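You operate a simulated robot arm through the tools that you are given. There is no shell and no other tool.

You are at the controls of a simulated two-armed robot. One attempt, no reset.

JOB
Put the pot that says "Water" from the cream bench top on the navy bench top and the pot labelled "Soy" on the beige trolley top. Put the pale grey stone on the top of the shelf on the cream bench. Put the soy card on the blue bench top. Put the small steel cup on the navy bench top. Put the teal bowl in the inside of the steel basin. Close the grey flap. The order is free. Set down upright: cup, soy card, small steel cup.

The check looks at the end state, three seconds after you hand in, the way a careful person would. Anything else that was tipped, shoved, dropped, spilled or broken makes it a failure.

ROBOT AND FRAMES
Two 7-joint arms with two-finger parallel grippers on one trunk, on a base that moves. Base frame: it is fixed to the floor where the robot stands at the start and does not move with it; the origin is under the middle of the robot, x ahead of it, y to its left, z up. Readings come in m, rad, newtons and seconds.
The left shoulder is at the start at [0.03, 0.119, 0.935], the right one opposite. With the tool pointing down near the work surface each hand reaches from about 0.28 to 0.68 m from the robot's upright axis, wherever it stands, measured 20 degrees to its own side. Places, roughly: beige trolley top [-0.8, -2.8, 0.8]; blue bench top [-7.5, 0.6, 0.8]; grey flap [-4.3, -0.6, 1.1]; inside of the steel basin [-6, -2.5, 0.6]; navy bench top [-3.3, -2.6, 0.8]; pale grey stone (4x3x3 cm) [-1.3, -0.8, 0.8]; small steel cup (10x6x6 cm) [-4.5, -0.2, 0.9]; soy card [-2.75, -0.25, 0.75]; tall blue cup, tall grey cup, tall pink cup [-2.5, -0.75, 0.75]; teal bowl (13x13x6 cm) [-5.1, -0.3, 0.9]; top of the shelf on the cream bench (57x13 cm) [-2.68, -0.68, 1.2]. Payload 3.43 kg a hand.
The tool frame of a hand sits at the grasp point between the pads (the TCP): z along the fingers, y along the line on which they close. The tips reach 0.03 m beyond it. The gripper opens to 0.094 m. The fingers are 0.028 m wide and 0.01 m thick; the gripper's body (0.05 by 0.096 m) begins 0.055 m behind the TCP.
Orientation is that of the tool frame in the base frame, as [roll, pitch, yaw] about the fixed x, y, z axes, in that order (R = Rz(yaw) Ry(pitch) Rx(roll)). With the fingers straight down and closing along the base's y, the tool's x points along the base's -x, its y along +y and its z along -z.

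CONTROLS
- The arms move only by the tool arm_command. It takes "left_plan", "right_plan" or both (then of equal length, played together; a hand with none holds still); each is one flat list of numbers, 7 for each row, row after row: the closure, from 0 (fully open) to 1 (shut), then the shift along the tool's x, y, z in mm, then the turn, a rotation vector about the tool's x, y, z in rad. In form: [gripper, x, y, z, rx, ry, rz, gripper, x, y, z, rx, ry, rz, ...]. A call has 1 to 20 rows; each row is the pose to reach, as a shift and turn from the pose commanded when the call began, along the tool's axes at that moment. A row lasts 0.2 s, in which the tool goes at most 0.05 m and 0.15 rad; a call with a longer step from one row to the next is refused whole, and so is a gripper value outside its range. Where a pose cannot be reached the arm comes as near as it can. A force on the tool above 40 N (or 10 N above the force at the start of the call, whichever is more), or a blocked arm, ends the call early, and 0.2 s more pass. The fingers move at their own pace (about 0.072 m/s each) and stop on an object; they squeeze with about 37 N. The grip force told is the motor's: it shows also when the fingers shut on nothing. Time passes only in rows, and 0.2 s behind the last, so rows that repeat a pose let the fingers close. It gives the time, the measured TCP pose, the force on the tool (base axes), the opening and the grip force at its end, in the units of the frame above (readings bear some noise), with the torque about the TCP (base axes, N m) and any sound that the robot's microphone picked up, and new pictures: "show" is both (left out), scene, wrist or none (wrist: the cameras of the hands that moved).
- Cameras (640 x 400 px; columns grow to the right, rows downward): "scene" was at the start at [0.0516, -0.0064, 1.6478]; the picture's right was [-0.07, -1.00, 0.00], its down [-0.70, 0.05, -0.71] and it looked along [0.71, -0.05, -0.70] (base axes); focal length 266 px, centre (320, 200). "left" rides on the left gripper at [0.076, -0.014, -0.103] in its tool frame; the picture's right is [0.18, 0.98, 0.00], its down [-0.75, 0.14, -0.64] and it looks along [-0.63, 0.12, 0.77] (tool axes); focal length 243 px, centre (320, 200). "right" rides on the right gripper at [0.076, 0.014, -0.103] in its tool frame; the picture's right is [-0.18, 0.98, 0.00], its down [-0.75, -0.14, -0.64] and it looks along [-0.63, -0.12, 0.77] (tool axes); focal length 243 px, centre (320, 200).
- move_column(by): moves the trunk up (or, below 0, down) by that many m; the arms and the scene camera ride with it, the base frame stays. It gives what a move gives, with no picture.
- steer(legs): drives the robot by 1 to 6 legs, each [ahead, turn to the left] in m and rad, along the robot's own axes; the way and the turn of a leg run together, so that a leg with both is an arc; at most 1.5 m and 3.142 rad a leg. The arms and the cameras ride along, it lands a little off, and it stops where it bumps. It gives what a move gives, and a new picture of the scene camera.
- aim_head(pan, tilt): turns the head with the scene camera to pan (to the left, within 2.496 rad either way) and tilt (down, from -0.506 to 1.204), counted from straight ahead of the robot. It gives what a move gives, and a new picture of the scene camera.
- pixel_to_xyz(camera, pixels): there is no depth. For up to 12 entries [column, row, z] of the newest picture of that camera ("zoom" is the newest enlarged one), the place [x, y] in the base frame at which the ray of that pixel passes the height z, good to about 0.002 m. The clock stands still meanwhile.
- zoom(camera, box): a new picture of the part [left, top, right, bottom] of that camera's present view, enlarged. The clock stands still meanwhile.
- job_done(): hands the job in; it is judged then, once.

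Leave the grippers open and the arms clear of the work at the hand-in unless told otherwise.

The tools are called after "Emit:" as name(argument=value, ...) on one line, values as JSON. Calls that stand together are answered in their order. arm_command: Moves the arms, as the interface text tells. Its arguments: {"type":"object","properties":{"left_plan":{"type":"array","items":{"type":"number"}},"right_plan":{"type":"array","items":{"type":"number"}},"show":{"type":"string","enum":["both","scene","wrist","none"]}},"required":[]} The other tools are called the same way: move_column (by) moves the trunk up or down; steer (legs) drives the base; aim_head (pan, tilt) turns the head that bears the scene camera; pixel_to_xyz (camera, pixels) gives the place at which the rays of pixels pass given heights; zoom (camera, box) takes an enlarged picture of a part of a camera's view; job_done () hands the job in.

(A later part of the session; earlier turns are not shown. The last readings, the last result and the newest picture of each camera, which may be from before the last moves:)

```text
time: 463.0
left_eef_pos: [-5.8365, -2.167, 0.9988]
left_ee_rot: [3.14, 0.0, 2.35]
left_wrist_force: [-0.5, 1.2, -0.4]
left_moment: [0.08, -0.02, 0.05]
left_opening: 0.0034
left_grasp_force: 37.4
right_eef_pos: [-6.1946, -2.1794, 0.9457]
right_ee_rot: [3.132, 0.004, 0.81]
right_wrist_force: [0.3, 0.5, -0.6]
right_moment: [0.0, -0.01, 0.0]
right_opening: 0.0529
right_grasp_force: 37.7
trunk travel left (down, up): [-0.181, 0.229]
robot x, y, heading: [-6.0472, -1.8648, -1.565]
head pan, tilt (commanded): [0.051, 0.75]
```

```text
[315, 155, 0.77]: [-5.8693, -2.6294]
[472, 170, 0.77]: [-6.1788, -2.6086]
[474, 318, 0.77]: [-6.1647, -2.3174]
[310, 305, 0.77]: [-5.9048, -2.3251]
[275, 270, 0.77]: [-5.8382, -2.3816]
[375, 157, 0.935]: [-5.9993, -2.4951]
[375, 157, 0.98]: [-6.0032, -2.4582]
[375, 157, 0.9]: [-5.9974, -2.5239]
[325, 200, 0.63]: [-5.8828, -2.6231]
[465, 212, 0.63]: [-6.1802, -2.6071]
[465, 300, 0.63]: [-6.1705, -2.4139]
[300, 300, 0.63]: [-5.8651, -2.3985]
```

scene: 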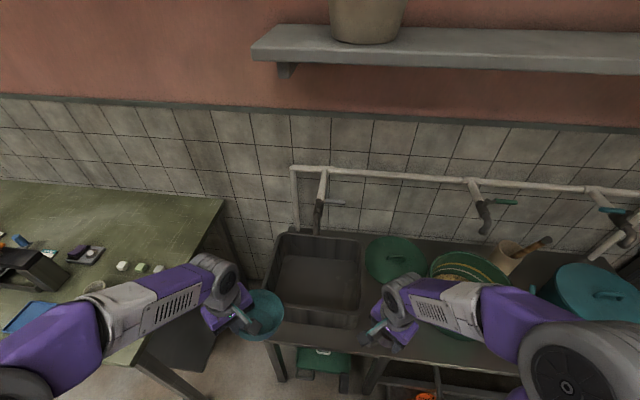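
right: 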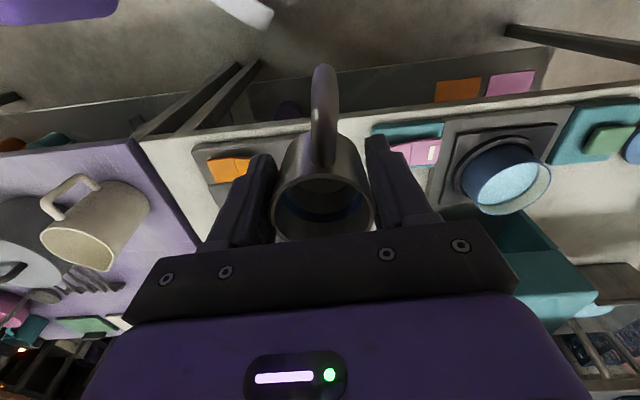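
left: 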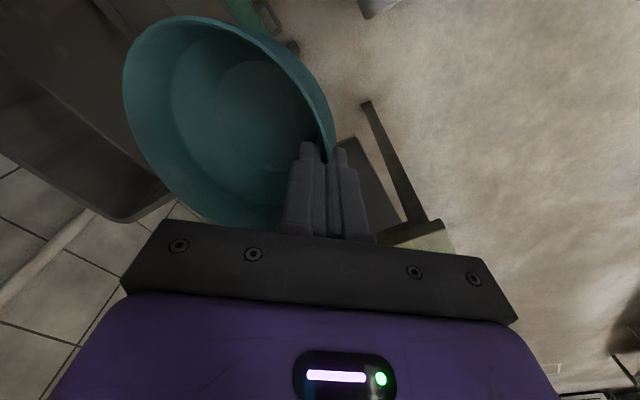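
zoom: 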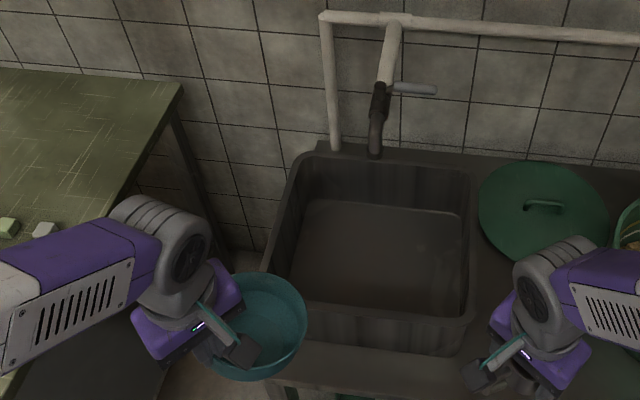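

The bowl hangs with its far side lower, because of the slanted wall. I tilt the left hand by +0.3 rad about its x axis to level the bowl, and look.

Emit:
arm_command(left_plan=[1, 0, 0, 0, 0.1, 0, 0, 1, 0, 0, 0, 0.2, 0, 0, 1, 0, 0, 0, 0.3, 0, 0, 1, 0, 0, 0, 0.3, 0, 0], show="both")

Emit:
zoom(camera="scene", box=[180, 200, 320, 350])

```text
time: 464.0
left_eef_pos: [-5.8374, -2.1664, 0.9993]
left_ee_rot: [-2.842, -0.002, 2.351]
left_wrist_force: [0.3, -0.8, -0.7]
left_moment: [0.04, -0.03, -0.02]
left_opening: 0.0032
left_grasp_force: 36.9
right_eef_pos: [-6.1941, -2.1801, 0.945]
right_ee_rot: [3.132, 0.002, 0.81]
right_wrist_force: [0.7, 1.1, -0.3]
right_moment: [0.01, -0.01, -0.03]
right_opening: 0.0531
right_grasp_force: 36.8
trunk travel left (down, up): [-0.181, 0.229]
robot x, y, heading: [-6.0504, -1.8712, -1.566]
head pan, tilt (commanded): [0.051, 0.75]
```

scene: 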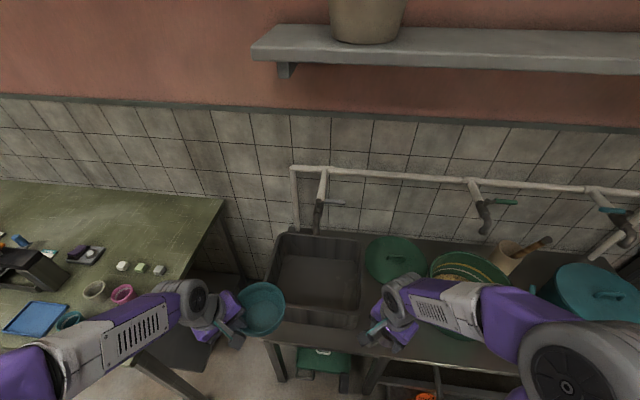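
left: 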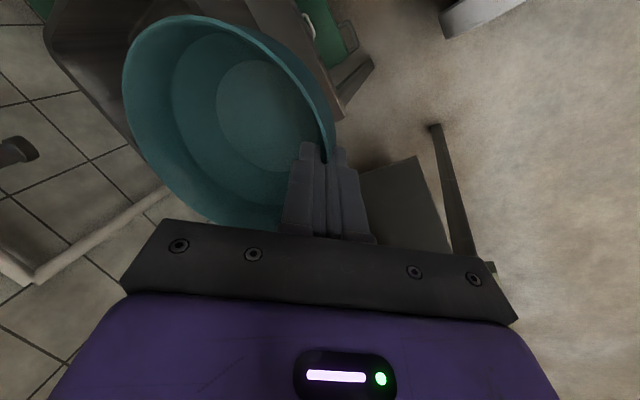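

```text
2.67 times, centred on (250, 275) of scene
```

zoom: 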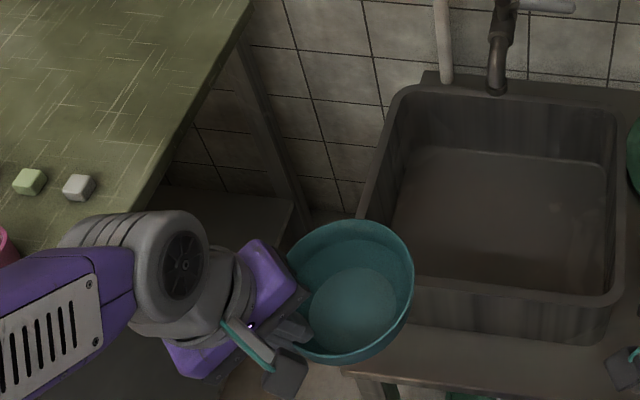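

The bowl is now level. I move it in over the front rim and under the tap to the spot above the basin floor, in a straight line to TCP (−5.928, −2.412, 0.885).

Emit:
arm_command(left_plan=[1, -16, -28, 26, 0, 0, 0, 1, -32, -55, 51, 0, 0, 0, 1, -47, -83, 77, 0, 0, 0, 1, -63, -110, 102, 0, 0, 0, 1, -79, -138, 128, 0, 0, 0, 1, -95, -165, 153, 0, 0, 0, 1, -111, -193, 179, 0, 0, 0, 1, -111, -193, 179, 0, 0, 0], show="both")

Emit:
zoom(camera="scene", box=[220, 150, 400, 330])

```text
time: 465.8
left_eef_pos: [-5.9305, -2.4112, 0.8861]
left_ee_rot: [-2.84, -0.001, 2.351]
left_wrist_force: [0.5, -0.6, -0.9]
left_moment: [0.03, -0.01, 0.0]
left_opening: 0.0033
left_grasp_force: 37.1
right_eef_pos: [-6.1928, -2.1785, 0.9463]
right_ee_rot: [3.132, 0.003, 0.809]
right_wrist_force: [-0.1, -0.2, -0.1]
right_moment: [-0.04, 0.0, 0.02]
right_opening: 0.0532
right_grasp_force: 36.8
trunk travel left (down, up): [-0.181, 0.229]
robot x, y, heading: [-6.0456, -1.8655, -1.565]
head pan, tilt (commanded): [0.051, 0.75]
```

scene: 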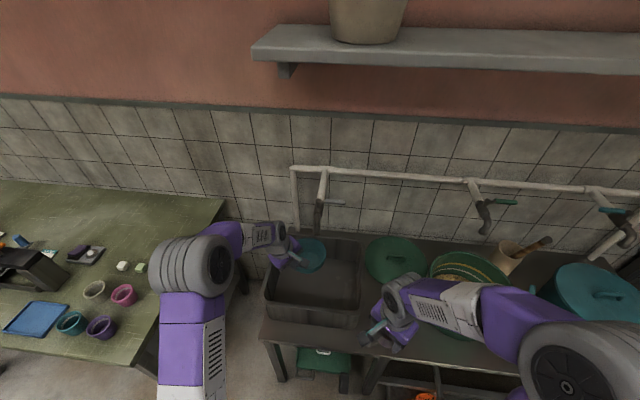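
left: 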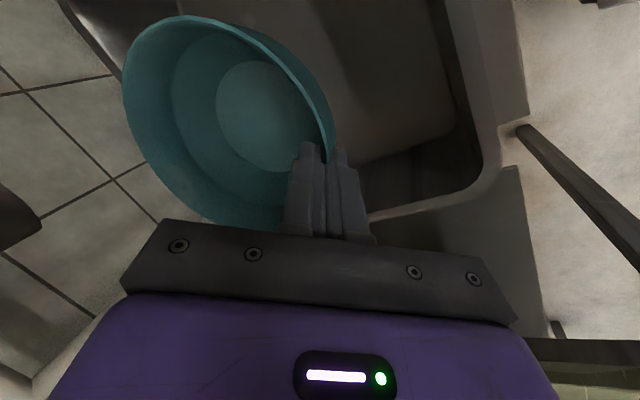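

```text
2.22 times, centred on (310, 240) of scene
```

zoom: 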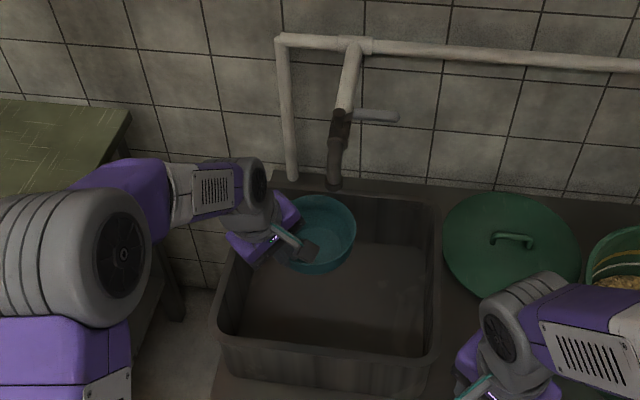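

Emit:
pixel_to_xyz(camera="left", pixels=[[380, 213, 0.77], [480, 190, 0.77], [500, 125, 0.77], [470, 40, 0.77], [440, 90, 0.63], [400, 150, 0.63]])

```text
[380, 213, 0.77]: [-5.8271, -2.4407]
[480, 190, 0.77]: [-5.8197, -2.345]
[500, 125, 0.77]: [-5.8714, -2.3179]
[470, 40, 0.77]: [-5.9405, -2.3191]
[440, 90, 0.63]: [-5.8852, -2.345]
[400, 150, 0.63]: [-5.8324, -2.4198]
```

The east rim is at x≈−5.83 and the front rim at y≈−2.32, so the hand has room. I lower by the trunk 0.14 m, then in small steps until the bowl touches the floor.

Emit:
move_column(by=-0.14)

Emit:
zoom(camera="left", box=[0, 0, 640, 400])

Emit:
zoom(camera="scene", box=[220, 130, 420, 320])

```text
time: 467.5
left_eef_pos: [-5.9302, -2.4117, 0.745]
left_ee_rot: [-2.844, -0.002, 2.349]
left_wrist_force: [-0.1, -0.8, -2.2]
left_moment: [0.02, -0.07, 0.02]
left_opening: 0.0035
left_grasp_force: 36.5
right_eef_pos: [-6.1936, -2.1793, 0.8063]
right_ee_rot: [3.134, 0.004, 0.811]
right_wrist_force: [0.1, -0.3, -1.1]
right_moment: [0.03, 0.0, -0.01]
right_opening: 0.0533
right_grasp_force: 36.5
trunk travel left (down, up): [-0.041, 0.369]
robot x, y, heading: [-6.0509, -1.8683, -1.566]
head pan, tilt (commanded): [0.051, 0.75]
```

```text
1.00 times, centred on (320, 200) of left (not enlarged: the box is as wide or as high as the picture)
```

zoom: 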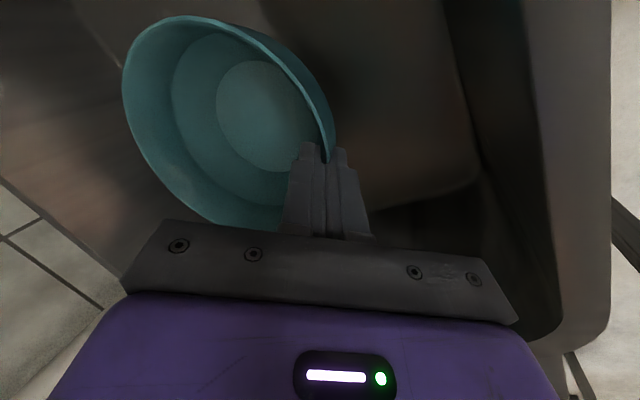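

```text
2.11 times, centred on (320, 225) of scene
```

zoom: 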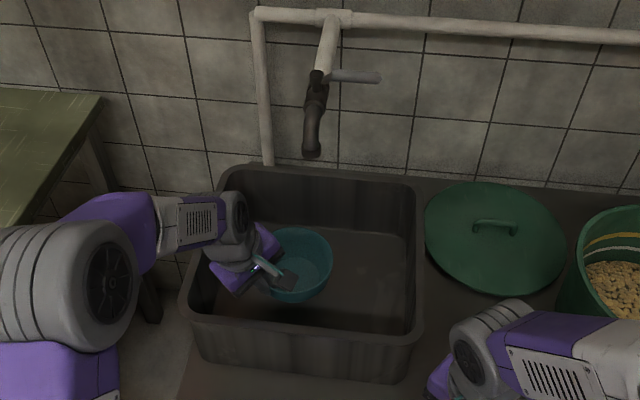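

The bowl is inside the basin. I keep lowering in small steps.

Emit:
move_column(by=-0.025)

Emit:
move_column(by=-0.015)

```text
time: 468.2
left_eef_pos: [-5.9312, -2.4113, 0.7199]
left_ee_rot: [-2.844, -0.002, 2.349]
left_wrist_force: [0.1, -0.5, -1.3]
left_moment: [0.01, -0.02, 0.02]
left_opening: 0.0032
left_grasp_force: 36.2
right_eef_pos: [-6.1952, -2.1795, 0.7799]
right_ee_rot: [3.133, 0.004, 0.81]
right_wrist_force: [0.2, 0.1, -0.2]
right_moment: [-0.01, 0.03, -0.01]
right_opening: 0.0533
right_grasp_force: 36.6
trunk travel left (down, up): [-0.016, 0.394]
robot x, y, heading: [-6.0451, -1.8639, -1.566]
head pan, tilt (commanded): [0.051, 0.75]
```

```text
time: 468.8
left_eef_pos: [-5.9304, -2.4112, 0.7065]
left_ee_rot: [-2.843, -0.002, 2.349]
left_wrist_force: [0.3, -0.7, -0.6]
left_moment: [0.05, -0.06, 0.02]
left_opening: 0.0034
left_grasp_force: 36.8
right_eef_pos: [-6.1933, -2.1791, 0.7674]
right_ee_rot: [3.134, 0.004, 0.811]
right_wrist_force: [0.3, -0.5, -0.3]
right_moment: [0.0, 0.02, 0.0]
right_opening: 0.0531
right_grasp_force: 37.6
trunk travel left (down, up): [-0.001, 0.409]
robot x, y, heading: [-6.0491, -1.8699, -1.566]
head pan, tilt (commanded): [0.051, 0.75]
```

No contact yet and the trunk is at its lowest. I lower with the arm: 8 mm, then more.

Emit:
arm_command(left_plan=[1, 0, 1, 4, 0, 0, 0, 1, 0, 2, 8, 0, 0, 0], show="none")

Emit:
arm_command(left_plan=[1, 0, 1, 4, 0, 0, 0, 1, 0, 2, 8, 0, 0, 0], show="none")

```text
time: 469.4
left_eef_pos: [-5.9308, -2.4125, 0.6964]
left_ee_rot: [-2.843, -0.002, 2.35]
left_wrist_force: [0.0, 0.0, -0.9]
left_moment: [0.07, -0.02, 0.0]
left_opening: 0.0032
left_grasp_force: 36.9
right_eef_pos: [-6.1945, -2.1795, 0.7664]
right_ee_rot: [3.134, 0.003, 0.81]
right_wrist_force: [0.0, -0.1, 0.1]
right_moment: [-0.02, 0.01, 0.0]
right_opening: 0.0532
right_grasp_force: 37.5
trunk travel left (down, up): [-0.001, 0.409]
robot x, y, heading: [-6.0499, -1.8671, -1.566]
head pan, tilt (commanded): [0.051, 0.75]
```

```text
time: 470.0
left_eef_pos: [-5.9312, -2.4123, 0.6943]
left_ee_rot: [-2.833, 0.004, 2.352]
left_wrist_force: [3.0, 8.0, 31.2]
left_moment: [0.05, 0.06, -0.02]
left_opening: 0.0032
left_grasp_force: 36.9
right_eef_pos: [-6.1939, -2.1776, 0.7682]
right_ee_rot: [3.132, 0.006, 0.809]
right_wrist_force: [0.2, 0.4, -0.4]
right_moment: [-0.03, 0.02, 0.02]
right_opening: 0.0533
right_grasp_force: 37.7
trunk travel left (down, up): [-0.001, 0.409]
robot x, y, heading: [-6.0512, -1.8687, -1.566]
head pan, tilt (commanded): [0.051, 0.75]
```

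Touchdown (31 N). I ease up 4 mm, then open the fingers slightly and look.

Emit:
arm_command(left_plan=[1, 0, -1, -5, 0, 0, 0, 0.85, 0, -1, -5, 0, 0, 0, 0.6, 0, -1, -5, 0, 0, 0, 0.6, 0, -1, -5, 0, 0, 0], show="both")

Emit:
zoom(camera="scene", box=[220, 130, 420, 320])

```text
time: 471.0
left_eef_pos: [-5.9305, -2.413, 0.6934]
left_ee_rot: [-2.843, 0.001, 2.349]
left_wrist_force: [0.2, 0.1, -0.2]
left_moment: [0.01, 0.02, -0.03]
left_opening: 0.0379
left_grasp_force: 0.1
right_eef_pos: [-6.1951, -2.1802, 0.7668]
right_ee_rot: [3.133, 0.002, 0.81]
right_wrist_force: [-0.5, 0.6, -0.4]
right_moment: [0.01, -0.03, 0.02]
right_opening: 0.0534
right_grasp_force: 37.0
trunk travel left (down, up): [-0.001, 0.409]
robot x, y, heading: [-6.0464, -1.8684, -1.566]
head pan, tilt (commanded): [0.051, 0.75]
```

scene: 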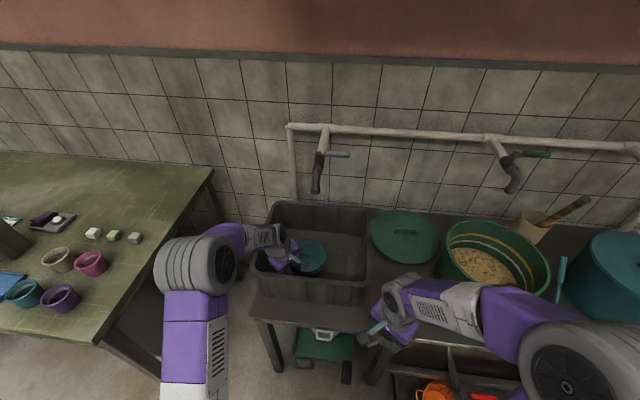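
left: 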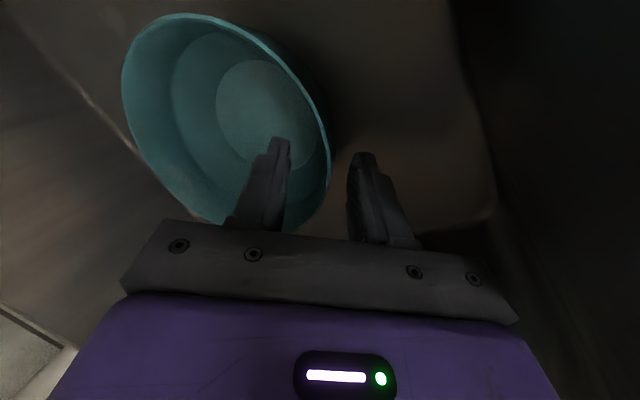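

```text
2.11 times, centred on (320, 225) of scene
```

zoom: 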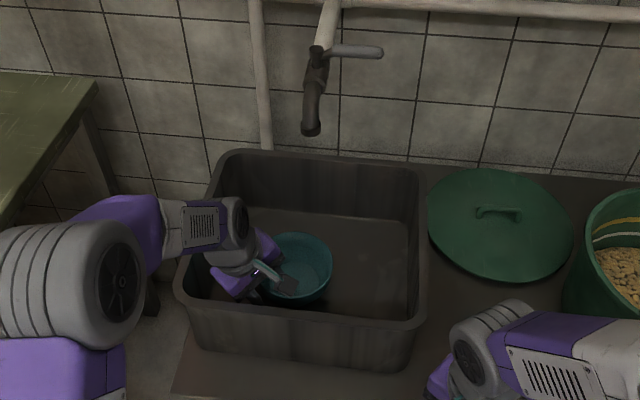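

The bowl rests on the basin floor. I raise the trunk 0.2 m to free the fingers, then draw the hand back out.

Emit:
move_column(by=0.2)

Emit:
arm_command(left_plan=[0.6, 16, 28, -26, 0, 0, 0, 0.6, 32, 55, -51, 0, 0, 0, 0.6, 47, 83, -77, 0, 0, 0, 0.5, 63, 110, -102, 0, 0, 0, 0.4, 79, 138, -128, 0, 0, 0, 0.2, 95, 165, -153, 0, 0, 0, 0, 111, 193, -179, 0, 0, 0, 0, 111, 193, -179, -0.1, 0, 0, 0, 111, 193, -179, -0.2, 0, 0, 0, 111, 193, -179, -0.3, 0, 0, 0, 111, 193, -179, -0.3, 0, 0], show="scene")

Emit:
zoom(camera="scene", box=[220, 150, 420, 340])

```text
time: 473.2
left_eef_pos: [-5.9303, -2.4114, 0.8922]
left_ee_rot: [-2.844, -0.003, 2.349]
left_wrist_force: [-0.3, -0.8, -0.4]
left_moment: [0.0, 0.0, -0.01]
left_opening: 0.0375
left_grasp_force: 0.0
right_eef_pos: [-6.1941, -2.18, 0.9668]
right_ee_rot: [3.133, 0.003, 0.81]
right_wrist_force: [-0.3, 0.3, 0.3]
right_moment: [0.02, 0.0, 0.01]
right_opening: 0.0533
right_grasp_force: 37.2
trunk travel left (down, up): [-0.201, 0.209]
robot x, y, heading: [-6.0534, -1.8676, -1.563]
head pan, tilt (commanded): [0.051, 0.75]
```

```text
time: 475.6
left_eef_pos: [-5.8403, -2.166, 1.0074]
left_ee_rot: [3.14, -0.002, 2.349]
left_wrist_force: [-0.3, -0.4, -0.3]
left_moment: [0.01, -0.01, -0.03]
left_opening: 0.0941
left_grasp_force: 0.1
right_eef_pos: [-6.1942, -2.179, 0.9655]
right_ee_rot: [3.132, 0.003, 0.809]
right_wrist_force: [-0.1, 0.4, -0.9]
right_moment: [-0.04, 0.02, -0.01]
right_opening: 0.0534
right_grasp_force: 36.9
trunk travel left (down, up): [-0.201, 0.209]
robot x, y, heading: [-6.0531, -1.8657, -1.57]
head pan, tilt (commanded): [0.051, 0.75]
```

scene: 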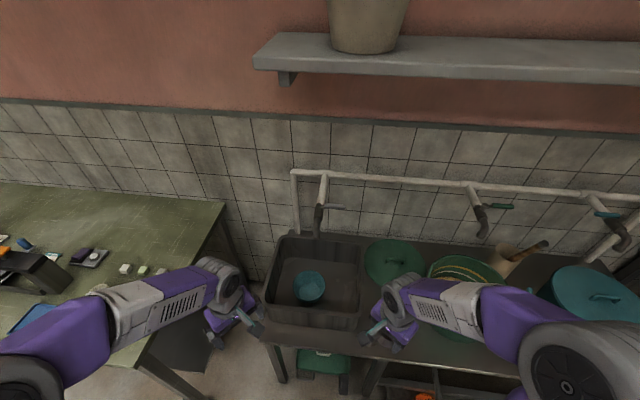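

```text
2.11 times, centred on (320, 245) of scene
```

zoom: 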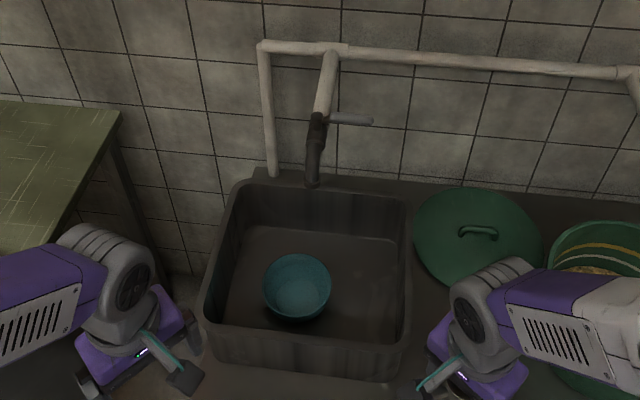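

The bowl lies well inside the basin. I turn the left hand back to normal, then drive east along the aisle to the flap (x≈−4.3) and face north.

Emit:
arm_command(left_plan=[0, 0, 0, 0, 0, 0, 0.14, 0, 0, 0, 0, 0, 0, 0.28, 0, 0, 0, 0, 0, 0, 0.42, 0, 0, 0, 0, 0, 0, 0.56, 0, 0, 0, 0, 0, 0, 0.7, 0, 0, 0, 0, 0, 0, 0.78, 0, 0, 0, 0, 0, 0, 0.78], show="none")

Emit:
steer(legs=[[-0.3, 0], [0, 1.57], [1.5, 0], [0.25, 0], [0, 1.57]])

Emit:
aim_head(pan=0.0, tilt=0.55)

```text
time: 477.2
left_eef_pos: [-5.839, -2.1662, 1.0094]
left_ee_rot: [-3.141, -0.002, 1.568]
left_wrist_force: [-0.6, 0.4, -0.7]
left_moment: [0.02, -0.02, 0.01]
left_opening: 0.0939
left_grasp_force: 0.1
right_eef_pos: [-6.1936, -2.1793, 0.9658]
right_ee_rot: [3.133, 0.003, 0.81]
right_wrist_force: [-0.2, 0.2, 0.3]
right_moment: [-0.01, 0.01, 0.02]
right_opening: 0.053
right_grasp_force: 37.2
trunk travel left (down, up): [-0.201, 0.209]
robot x, y, heading: [-6.0491, -1.8682, -1.565]
head pan, tilt (commanded): [0.051, 0.75]
```

```text
time: 495.4
left_eef_pos: [-4.5022, -1.2664, 1.0074]
left_ee_rot: [3.14, -0.003, -1.579]
left_wrist_force: [-0.5, 0.8, -0.1]
left_moment: [-0.02, 0.0, 0.04]
left_opening: 0.094
left_grasp_force: 0.2
right_eef_pos: [-4.1484, -1.2553, 0.9672]
right_ee_rot: [3.133, 0.005, -2.339]
right_wrist_force: [0.6, -0.5, 0.7]
right_moment: [0.03, -0.02, 0.01]
right_opening: 0.0532
right_grasp_force: 37.2
trunk travel left (down, up): [-0.201, 0.209]
robot x, y, heading: [-4.2931, -1.5682, 1.567]
head pan, tilt (commanded): [0.051, 0.75]
```

scene: 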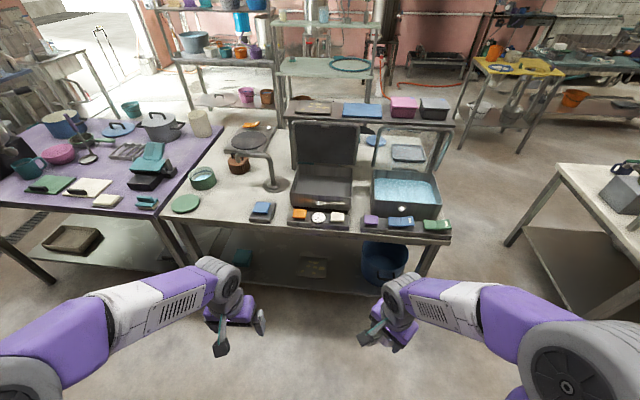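

```text
time: 496.1
left_eef_pos: [-4.5029, -1.2643, 1.0087]
left_ee_rot: [3.141, -0.001, -1.581]
left_wrist_force: [-0.3, 0.2, 0.0]
left_moment: [0.0, 0.0, 0.01]
left_opening: 0.0938
left_grasp_force: 0.0
right_eef_pos: [-4.148, -1.2561, 0.9659]
right_ee_rot: [3.132, 0.004, -2.342]
right_wrist_force: [0.2, -0.8, 0.0]
right_moment: [-0.01, -0.01, -0.02]
right_opening: 0.0531
right_grasp_force: 37.5
trunk travel left (down, up): [-0.201, 0.209]
robot x, y, heading: [-4.2918, -1.5666, 1.569]
head pan, tilt (commanded): [0.0, 0.55]
```

scene: 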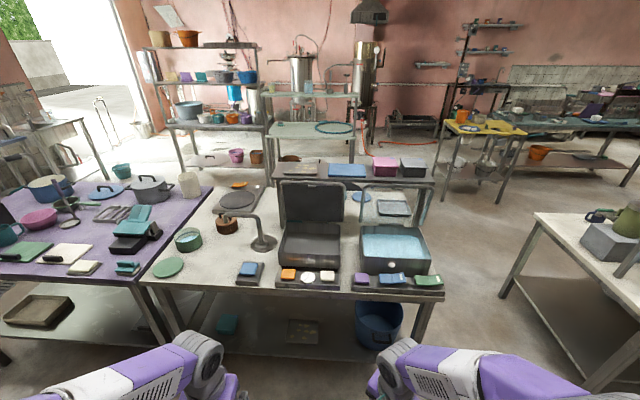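

Emit:
zoom(camera="scene", box=[220, 150, 460, 310])

```text
2.50 times, centred on (340, 230) of scene
```

zoom: 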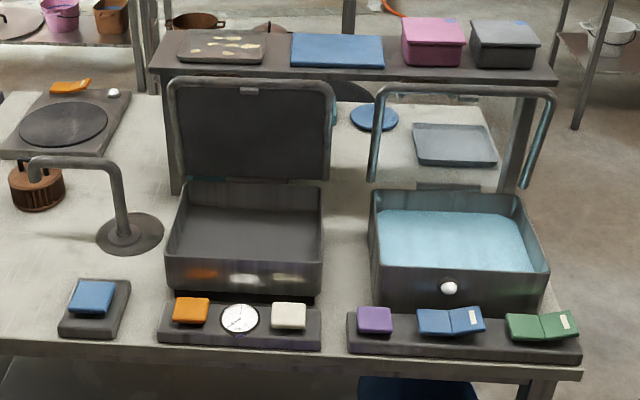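

The left grey box has its grey lid (the flap) standing open, hinged at the back; the right one is a water bath with a separate glass lid. I measure the flap.

Emit:
pixel_to_xyz(camera="zoom", pixels=[[245, 297, 0.86], [245, 263, 0.95], [245, 263, 0.98], [250, 185, 0.97], [250, 185, 1.0], [250, 82, 1.2], [250, 82, 1.25], [250, 82, 1.15], [172, 82, 1.2], [333, 85, 1.2], [345, 70, 1.15], [165, 195, 0.85]])

```text
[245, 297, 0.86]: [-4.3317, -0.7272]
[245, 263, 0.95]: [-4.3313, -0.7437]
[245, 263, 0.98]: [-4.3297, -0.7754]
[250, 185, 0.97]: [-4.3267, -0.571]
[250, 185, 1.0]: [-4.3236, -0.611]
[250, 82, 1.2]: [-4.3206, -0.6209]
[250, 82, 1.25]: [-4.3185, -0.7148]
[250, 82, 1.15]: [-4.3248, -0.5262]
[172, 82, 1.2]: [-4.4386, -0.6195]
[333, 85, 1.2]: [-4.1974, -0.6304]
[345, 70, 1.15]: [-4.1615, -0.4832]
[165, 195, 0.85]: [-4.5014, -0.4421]
```

The box spans x −4.44…−4.20, rim z≈0.95; the flap's hinge is at about (y −0.545, z 0.95) and its top edge at about (y −0.525, z 1.15), roughly 4 cm in front of the shelf. I raise the trunk and drive closer, then look again.

Emit:
move_column(by=0.2)

Emit:
steer(legs=[[0.41, 0]])

Emit:
aim_head(pan=0.0, tilt=0.8)

Emit:
zoom(camera="scene", box=[220, 120, 420, 300])

```text
time: 498.3
left_eef_pos: [-4.5042, -1.2667, 1.2069]
left_ee_rot: [-3.141, -0.002, -1.58]
left_wrist_force: [-1.4, 0.1, 0.2]
left_moment: [0.02, -0.01, 0.02]
left_opening: 0.0939
left_grasp_force: 0.1
right_eef_pos: [-4.1485, -1.2566, 1.1655]
right_ee_rot: [3.133, 0.004, -2.339]
right_wrist_force: [1.3, -1.0, -1.0]
right_moment: [0.02, -0.02, 0.02]
right_opening: 0.0531
right_grasp_force: 37.0
trunk travel left (down, up): [-0.401, 0.009]
robot x, y, heading: [-4.298, -1.5682, 1.563]
head pan, tilt (commanded): [0.0, 0.55]
```

```text
time: 500.8
left_eef_pos: [-4.5007, -0.8561, 1.2081]
left_ee_rot: [-3.141, -0.002, -1.577]
left_wrist_force: [-0.3, -0.4, -0.2]
left_moment: [0.01, 0.0, -0.03]
left_opening: 0.094
left_grasp_force: 0.1
right_eef_pos: [-4.146, -0.8469, 1.1671]
right_ee_rot: [3.134, 0.004, -2.341]
right_wrist_force: [-0.2, 0.4, -0.2]
right_moment: [0.01, 0.0, 0.01]
right_opening: 0.0531
right_grasp_force: 37.4
trunk travel left (down, up): [-0.401, 0.009]
robot x, y, heading: [-4.2931, -1.1548, 1.561]
head pan, tilt (commanded): [0.0, 0.55]
```

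scene: 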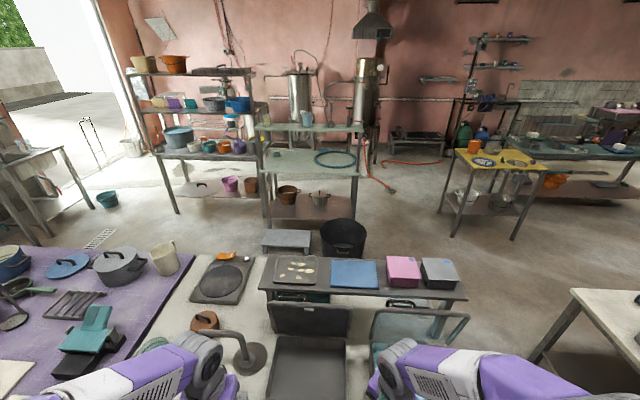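

```text
time: 501.6
left_eef_pos: [-4.5014, -0.8558, 1.2079]
left_ee_rot: [-3.142, -0.002, -1.579]
left_wrist_force: [0.4, -0.1, -0.6]
left_moment: [-0.03, -0.02, 0.01]
left_opening: 0.0942
left_grasp_force: 0.1
right_eef_pos: [-4.1451, -0.8468, 1.1668]
right_ee_rot: [3.133, 0.004, -2.34]
right_wrist_force: [-0.2, 0.6, -0.6]
right_moment: [-0.02, 0.02, -0.02]
right_opening: 0.0533
right_grasp_force: 37.0
trunk travel left (down, up): [-0.401, 0.009]
robot x, y, heading: [-4.2924, -1.1586, 1.562]
head pan, tilt (commanded): [0.0, 0.799]
```

scene: 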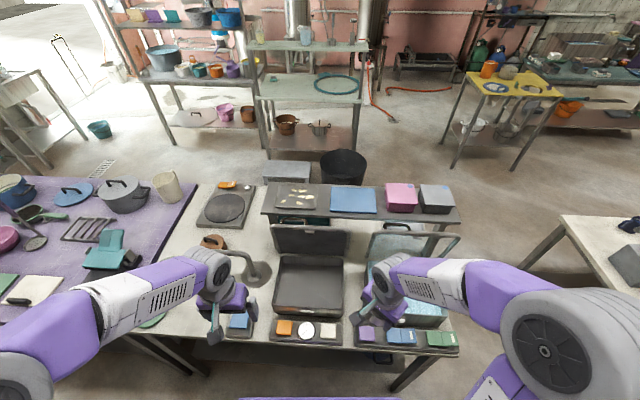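

```text
2.22 times, centred on (320, 210) of scene
```

zoom: 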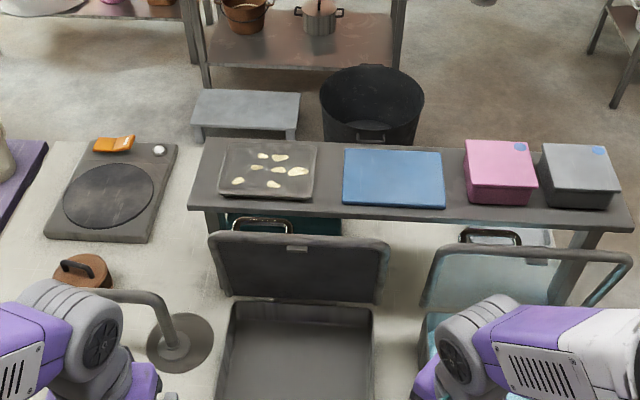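

Emit:
pixel_to_xyz(camera="zoom", pixels=[[300, 238, 1.15], [300, 238, 1.12], [300, 238, 1.18], [300, 213, 1.15], [300, 213, 1.12], [300, 224, 1.1], [265, 219, 1.15], [265, 219, 1.12], [298, 300, 0.95], [210, 238, 1.15], [388, 243, 1.15], [330, 200, 1.17]])

Emit:
zoom(camera="scene", box=[255, 180, 375, 270])

```text
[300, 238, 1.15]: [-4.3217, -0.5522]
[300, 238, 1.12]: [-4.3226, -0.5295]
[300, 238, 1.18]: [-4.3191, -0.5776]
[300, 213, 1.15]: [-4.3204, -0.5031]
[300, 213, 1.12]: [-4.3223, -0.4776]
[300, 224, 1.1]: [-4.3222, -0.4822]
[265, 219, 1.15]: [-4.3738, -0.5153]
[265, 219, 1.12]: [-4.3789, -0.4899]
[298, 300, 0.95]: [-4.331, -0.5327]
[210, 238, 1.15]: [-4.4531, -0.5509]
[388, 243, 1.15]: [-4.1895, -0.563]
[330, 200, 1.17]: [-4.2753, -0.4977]
```

```text
4.44 times, centred on (315, 225) of scene
```

zoom: 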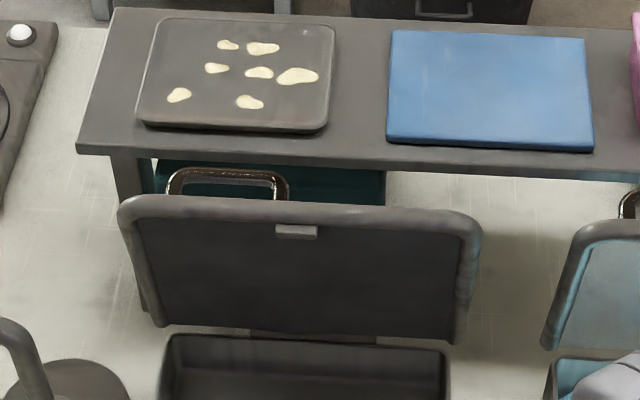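

Combining both views: the flap's top edge is at about (y −0.571, z 1.174), the shelf's front edge at (y −0.519, z 1.169), so there is a 4–5 cm gap behind the flap. I will straddle its top edge with the left hand, fingers front and back, at x≈−4.285, right of its handle. First I rotate the left hand a quarter turn and raise it.

Emit:
arm_command(left_plan=[0, 0, 0, -10, 0, 0, 0.143, 0, 0, 0, -20, 0, 0, 0.286, 0, 0, 0, -30, 0, 0, 0.429, 0, 0, 0, -40, 0, 0, 0.572, 0, 0, 0, -50, 0, 0, 0.715, 0, 0, 0, -60, 0, 0, 0.858, 0.2, 0, 0, -70, 0, 0, 1.0, 0.4, 0, 0, -80, 0, 0, 1.143, 0.47, 0, 0, -90, 0, 0, 1.286, 0.47, 0, 0, -95, 0, 0, 1.43, 0.47, 0, 0, -100, 0, 0, 1.57, 0.47, 0, 0, -100, 0, 0, 1.57], show="both")

```text
time: 504.2
left_eef_pos: [-4.5013, -0.8556, 1.307]
left_ee_rot: [-3.14, -0.001, 3.133]
left_wrist_force: [0.0, -0.6, 0.3]
left_moment: [-0.01, 0.0, 0.01]
left_opening: 0.0495
left_grasp_force: 0.1
right_eef_pos: [-4.147, -0.8472, 1.1656]
right_ee_rot: [3.132, 0.002, -2.341]
right_wrist_force: [-1.1, 0.0, -0.4]
right_moment: [0.02, 0.02, -0.01]
right_opening: 0.0533
right_grasp_force: 36.5
trunk travel left (down, up): [-0.401, 0.009]
robot x, y, heading: [-4.2925, -1.1556, 1.564]
head pan, tilt (commanded): [0.0, 0.799]
```

scene: 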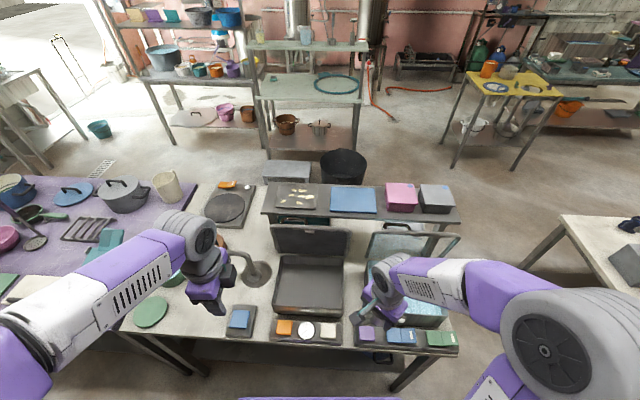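
left: 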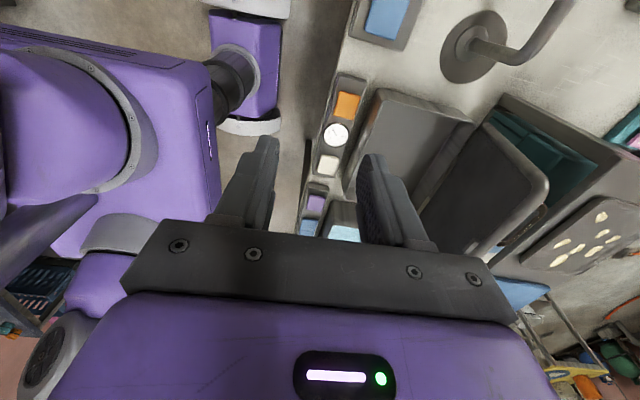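

I bring the left hand above the flap's top edge, at (−4.285, −0.571, 1.25), with the fingers about 5 cm apart.

Emit:
arm_command(left_plan=[0.47, -24, 32, 6, 0, 0, 0, 0.47, -48, 64, 12, 0, 0, 0, 0.47, -72, 96, 18, 0, 0, 0, 0.47, -95, 128, 25, 0, 0, 0, 0.47, -119, 160, 32, 0, 0, 0, 0.47, -143, 192, 38, 0, 0, 0, 0.47, -167, 224, 45, 0, 0, 0, 0.47, -190, 256, 51, 0, 0, 0, 0.47, -213, 287, 57, 0, 0, 0, 0.47, -213, 287, 57, 0, 0, 0], show="both")

Emit:
zoom(camera="left", box=[160, 0, 520, 240])

```text
time: 506.4
left_eef_pos: [-4.2865, -0.5742, 1.2511]
left_ee_rot: [-3.141, 0.002, 3.134]
left_wrist_force: [0.4, 0.1, -0.3]
left_moment: [0.02, 0.04, -0.02]
left_opening: 0.0498
left_grasp_force: 0.1
right_eef_pos: [-4.1458, -0.8483, 1.1662]
right_ee_rot: [3.133, 0.004, -2.341]
right_wrist_force: [-0.3, 0.0, 0.0]
right_moment: [0.04, 0.0, 0.0]
right_opening: 0.0532
right_grasp_force: 37.3
trunk travel left (down, up): [-0.401, 0.009]
robot x, y, heading: [-4.2926, -1.1568, 1.567]
head pan, tilt (commanded): [0.0, 0.799]
```

scene: 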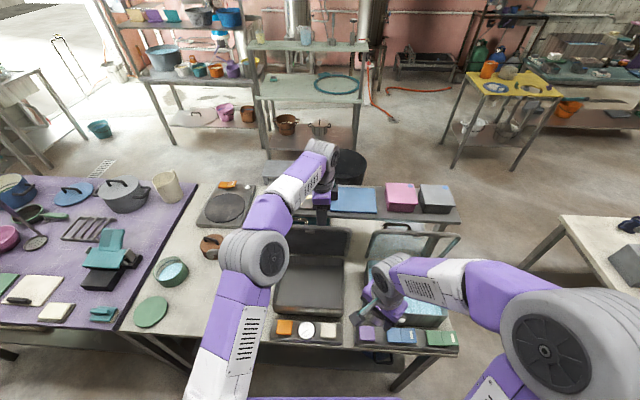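
left: 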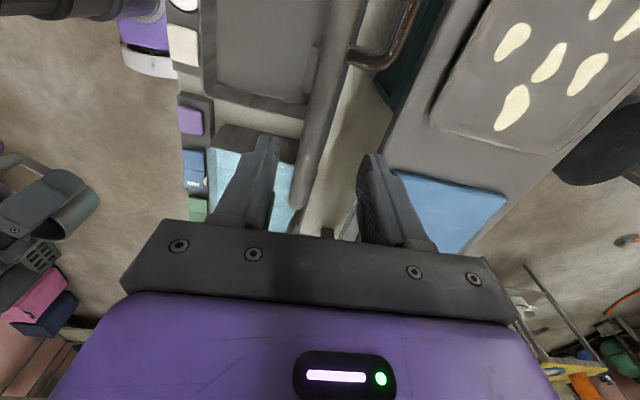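

```text
1.67 times, centred on (340, 120) of left
```

zoom: 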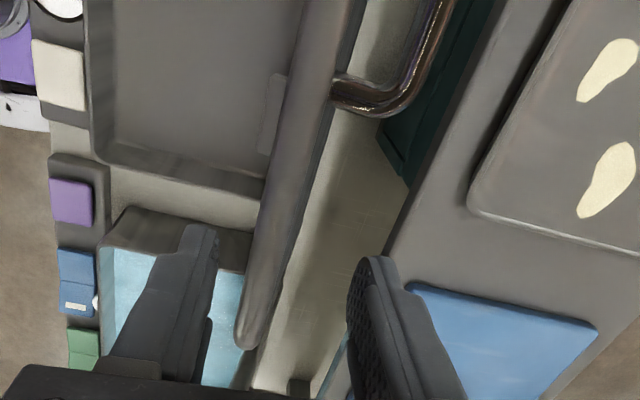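

Emit:
pixel_to_xyz(camera="zoom", pixels=[[255, 280, 1.174], [290, 280, 1.174], [245, 340, 1.174], [300, 150, 1.174], [330, 150, 1.174], [388, 255, 1.169], [430, 150, 1.169], [400, 95, 1.14], [340, 90, 1.14], [430, 40, 1.14]])

```text
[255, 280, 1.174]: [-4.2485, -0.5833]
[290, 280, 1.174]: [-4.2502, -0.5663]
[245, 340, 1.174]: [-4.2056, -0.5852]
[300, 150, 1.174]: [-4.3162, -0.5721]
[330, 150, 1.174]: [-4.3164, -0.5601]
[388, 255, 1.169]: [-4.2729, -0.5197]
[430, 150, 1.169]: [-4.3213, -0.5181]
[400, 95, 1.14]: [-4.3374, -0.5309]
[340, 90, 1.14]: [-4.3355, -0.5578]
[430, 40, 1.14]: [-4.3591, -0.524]
```

The flap's edge lies midway between the fingers (y −0.57 ± 0.008), and the north finger has 2 cm to the shelf. I lower 90 mm so the fingers straddle the edge.

Emit:
arm_command(left_plan=[0.47, 0, 2, 25, 0, 0, 0, 0.47, 0, 3, 50, 0, 0, 0, 0.47, 0, 3, 70, 0, 0, 0, 0.47, 0, 3, 90, 0, 0, 0, 0.47, 0, 3, 90, 0, 0, 0], show="both")

Emit:
zoom(camera="left", box=[160, 0, 520, 240])

```text
time: 507.6
left_eef_pos: [-4.2854, -0.5692, 1.1598]
left_ee_rot: [-3.14, 0.0, 3.133]
left_wrist_force: [0.6, 0.1, 0.0]
left_moment: [0.02, 0.0, 0.01]
left_opening: 0.0497
left_grasp_force: 0.1
right_eef_pos: [-4.1453, -0.8464, 1.1666]
right_ee_rot: [3.133, 0.004, -2.34]
right_wrist_force: [-0.1, -0.4, -0.4]
right_moment: [0.0, 0.01, -0.01]
right_opening: 0.053
right_grasp_force: 36.7
trunk travel left (down, up): [-0.401, 0.009]
robot x, y, heading: [-4.2957, -1.1566, 1.563]
head pan, tilt (commanded): [0.0, 0.799]
```

scene: 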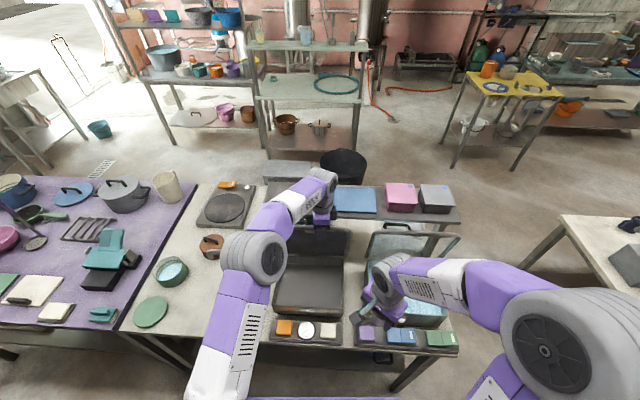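
left: 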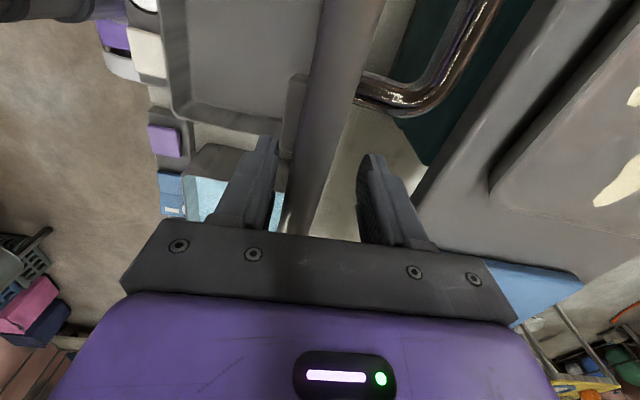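

```text
1.67 times, centred on (340, 120) of left
```

zoom: 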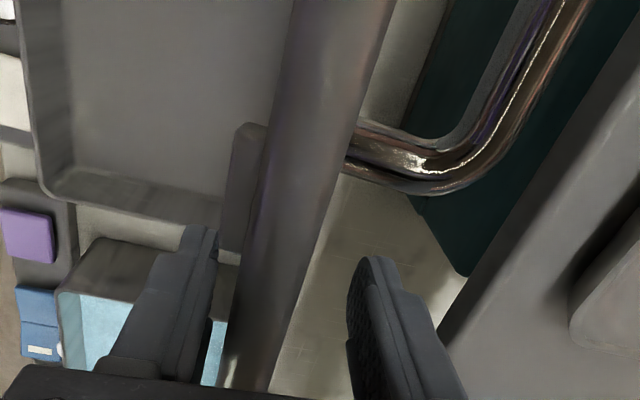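

The flap is between the fingers. I pull it southward along its arc by about 20° and watch how it behaves.

Emit:
arm_command(left_plan=[0.55, 0, 0, 0, 0, 0, 0, 0.55, 0, -15, 2, 0, 0, 0, 0.55, 0, -30, 5, 0, 0, 0, 0.55, 0, -45, 10, 0, 0, 0, 0.55, 0, -60, 17, 0, 0, 0, 0.55, 0, -78, 27, 0, 0, 0, 0.55, 0, -78, 27, 0, 0, 0], show="both")

Emit:
zoom(camera="scene", box=[230, 160, 390, 330])

```text
time: 509.2
left_eef_pos: [-4.287, -0.6463, 1.1325]
left_ee_rot: [-3.14, 0.001, 3.134]
left_wrist_force: [-0.9, 0.6, -0.2]
left_moment: [0.03, 0.05, 0.02]
left_opening: 0.0427
left_grasp_force: 0.4
right_eef_pos: [-4.1458, -0.846, 1.1666]
right_ee_rot: [3.131, 0.003, -2.34]
right_wrist_force: [0.3, -0.2, -1.2]
right_moment: [0.05, -0.03, 0.0]
right_opening: 0.0534
right_grasp_force: 36.6
trunk travel left (down, up): [-0.401, 0.009]
robot x, y, heading: [-4.2947, -1.1571, 1.57]
head pan, tilt (commanded): [0.0, 0.799]
```

scene: 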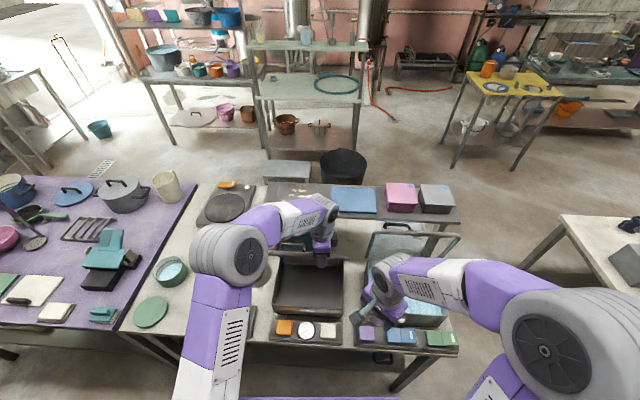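
left: 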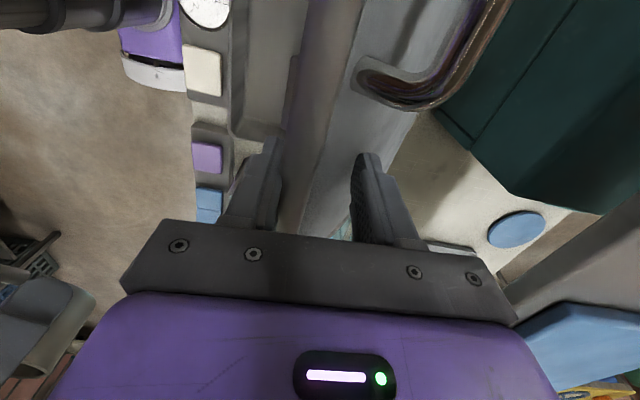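

```text
2.35 times, centred on (310, 245) of scene
```

zoom: 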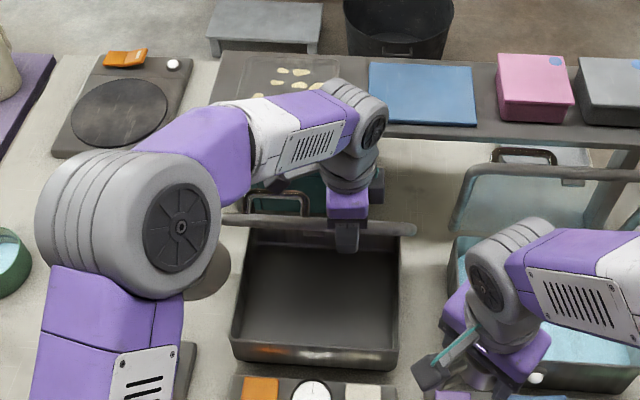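

The flap follows smoothly with no force. I continue along the arc to about 50°, opening the fingers a little for its growing tilt.

Emit:
arm_command(left_plan=[0.5, 0, -10, 6, 0, 0, 0, 0.42, 0, -22, 14, 0, 0, 0, 0.35, 0, -34, 24, 0, 0, 0, 0.3, 0, -46, 35, 0, 0, 0, 0.26, 0, -56, 46, 0, 0, 0, 0.26, 0, -64, 55, 0, 0, 0, 0.26, 0, -64, 55, 0, 0, 0], show="both")

Emit:
zoom(camera="scene", box=[230, 160, 390, 330])

```text
time: 510.8
left_eef_pos: [-4.2853, -0.7097, 1.0775]
left_ee_rot: [-3.14, 0.0, 3.134]
left_wrist_force: [0.7, 0.5, 0.5]
left_moment: [0.05, 0.03, -0.02]
left_opening: 0.07
left_grasp_force: 0.4
right_eef_pos: [-4.1456, -0.8457, 1.1665]
right_ee_rot: [3.133, 0.005, -2.34]
right_wrist_force: [-0.6, 0.2, -0.4]
right_moment: [-0.03, -0.02, 0.01]
right_opening: 0.0531
right_grasp_force: 36.3
trunk travel left (down, up): [-0.401, 0.009]
robot x, y, heading: [-4.2969, -1.1574, 1.562]
head pan, tilt (commanded): [0.0, 0.799]
```

scene: 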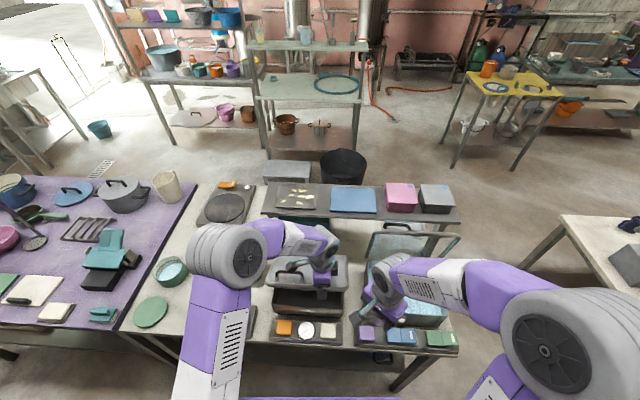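
left: 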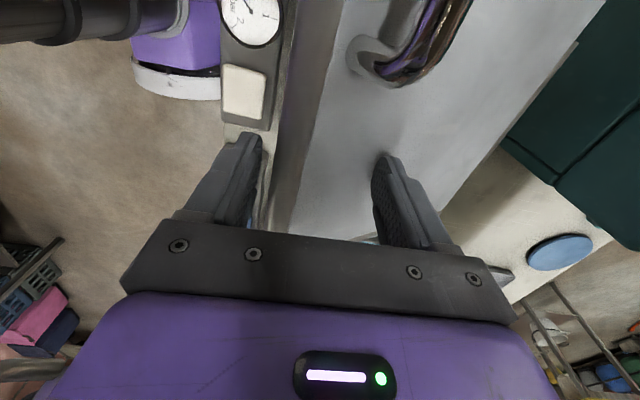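

```text
2.35 times, centred on (310, 245) of scene
```

zoom: 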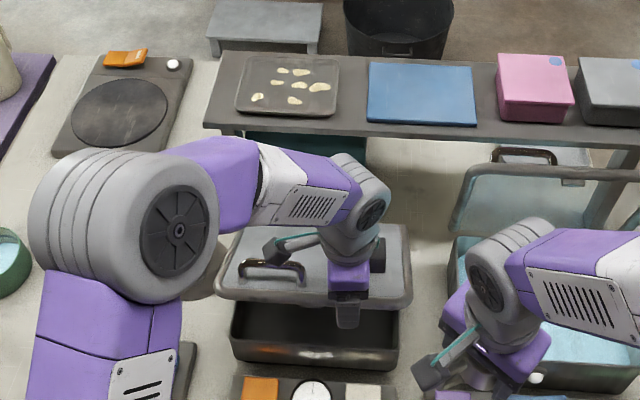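

It follows well; the flap is now at about 55°. I go on to about 70° with the fingers fully open.

Emit:
arm_command(left_plan=[0.2, 0, -8, 12, 0, 0, 0, 0.12, 0, -18, 28, 0, 0, 0, 0.05, 0, -28, 44, 0, 0, 0, 0, 0, -36, 58, 0, 0, 0, 0, 0, -36, 58, 0, 0, 0], show="both")

Emit:
zoom(camera="scene", box=[230, 160, 390, 330])

```text
time: 512.0
left_eef_pos: [-4.2861, -0.7469, 1.0215]
left_ee_rot: [-3.14, 0.001, 3.132]
left_wrist_force: [0.6, 0.2, 1.8]
left_moment: [0.06, 0.0, 0.04]
left_opening: 0.0939
left_grasp_force: 0.0
right_eef_pos: [-4.147, -0.8465, 1.1656]
right_ee_rot: [3.133, 0.004, -2.341]
right_wrist_force: [0.0, -0.7, -0.4]
right_moment: [0.0, 0.0, 0.01]
right_opening: 0.0533
right_grasp_force: 36.4
trunk travel left (down, up): [-0.401, 0.009]
robot x, y, heading: [-4.2926, -1.1543, 1.562]
head pan, tilt (commanded): [0.0, 0.799]
```

scene: 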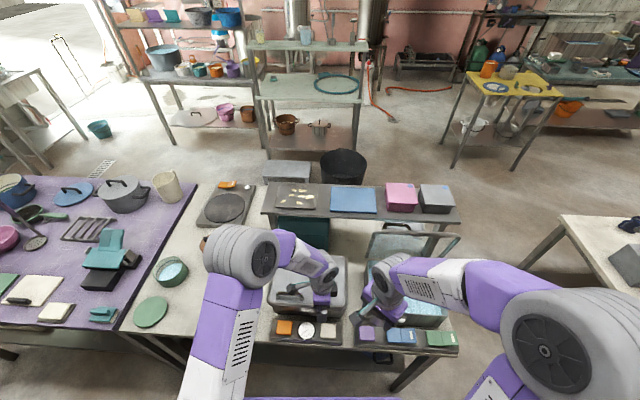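
left: 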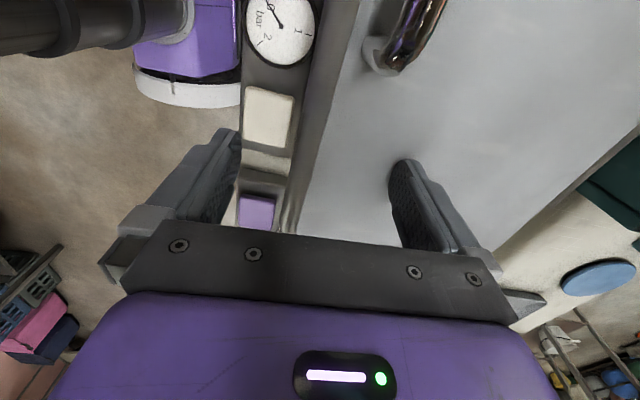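

```text
2.35 times, centred on (310, 245) of scene
```

zoom: 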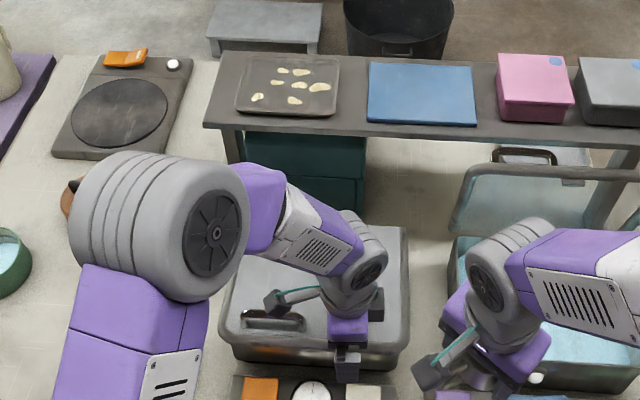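

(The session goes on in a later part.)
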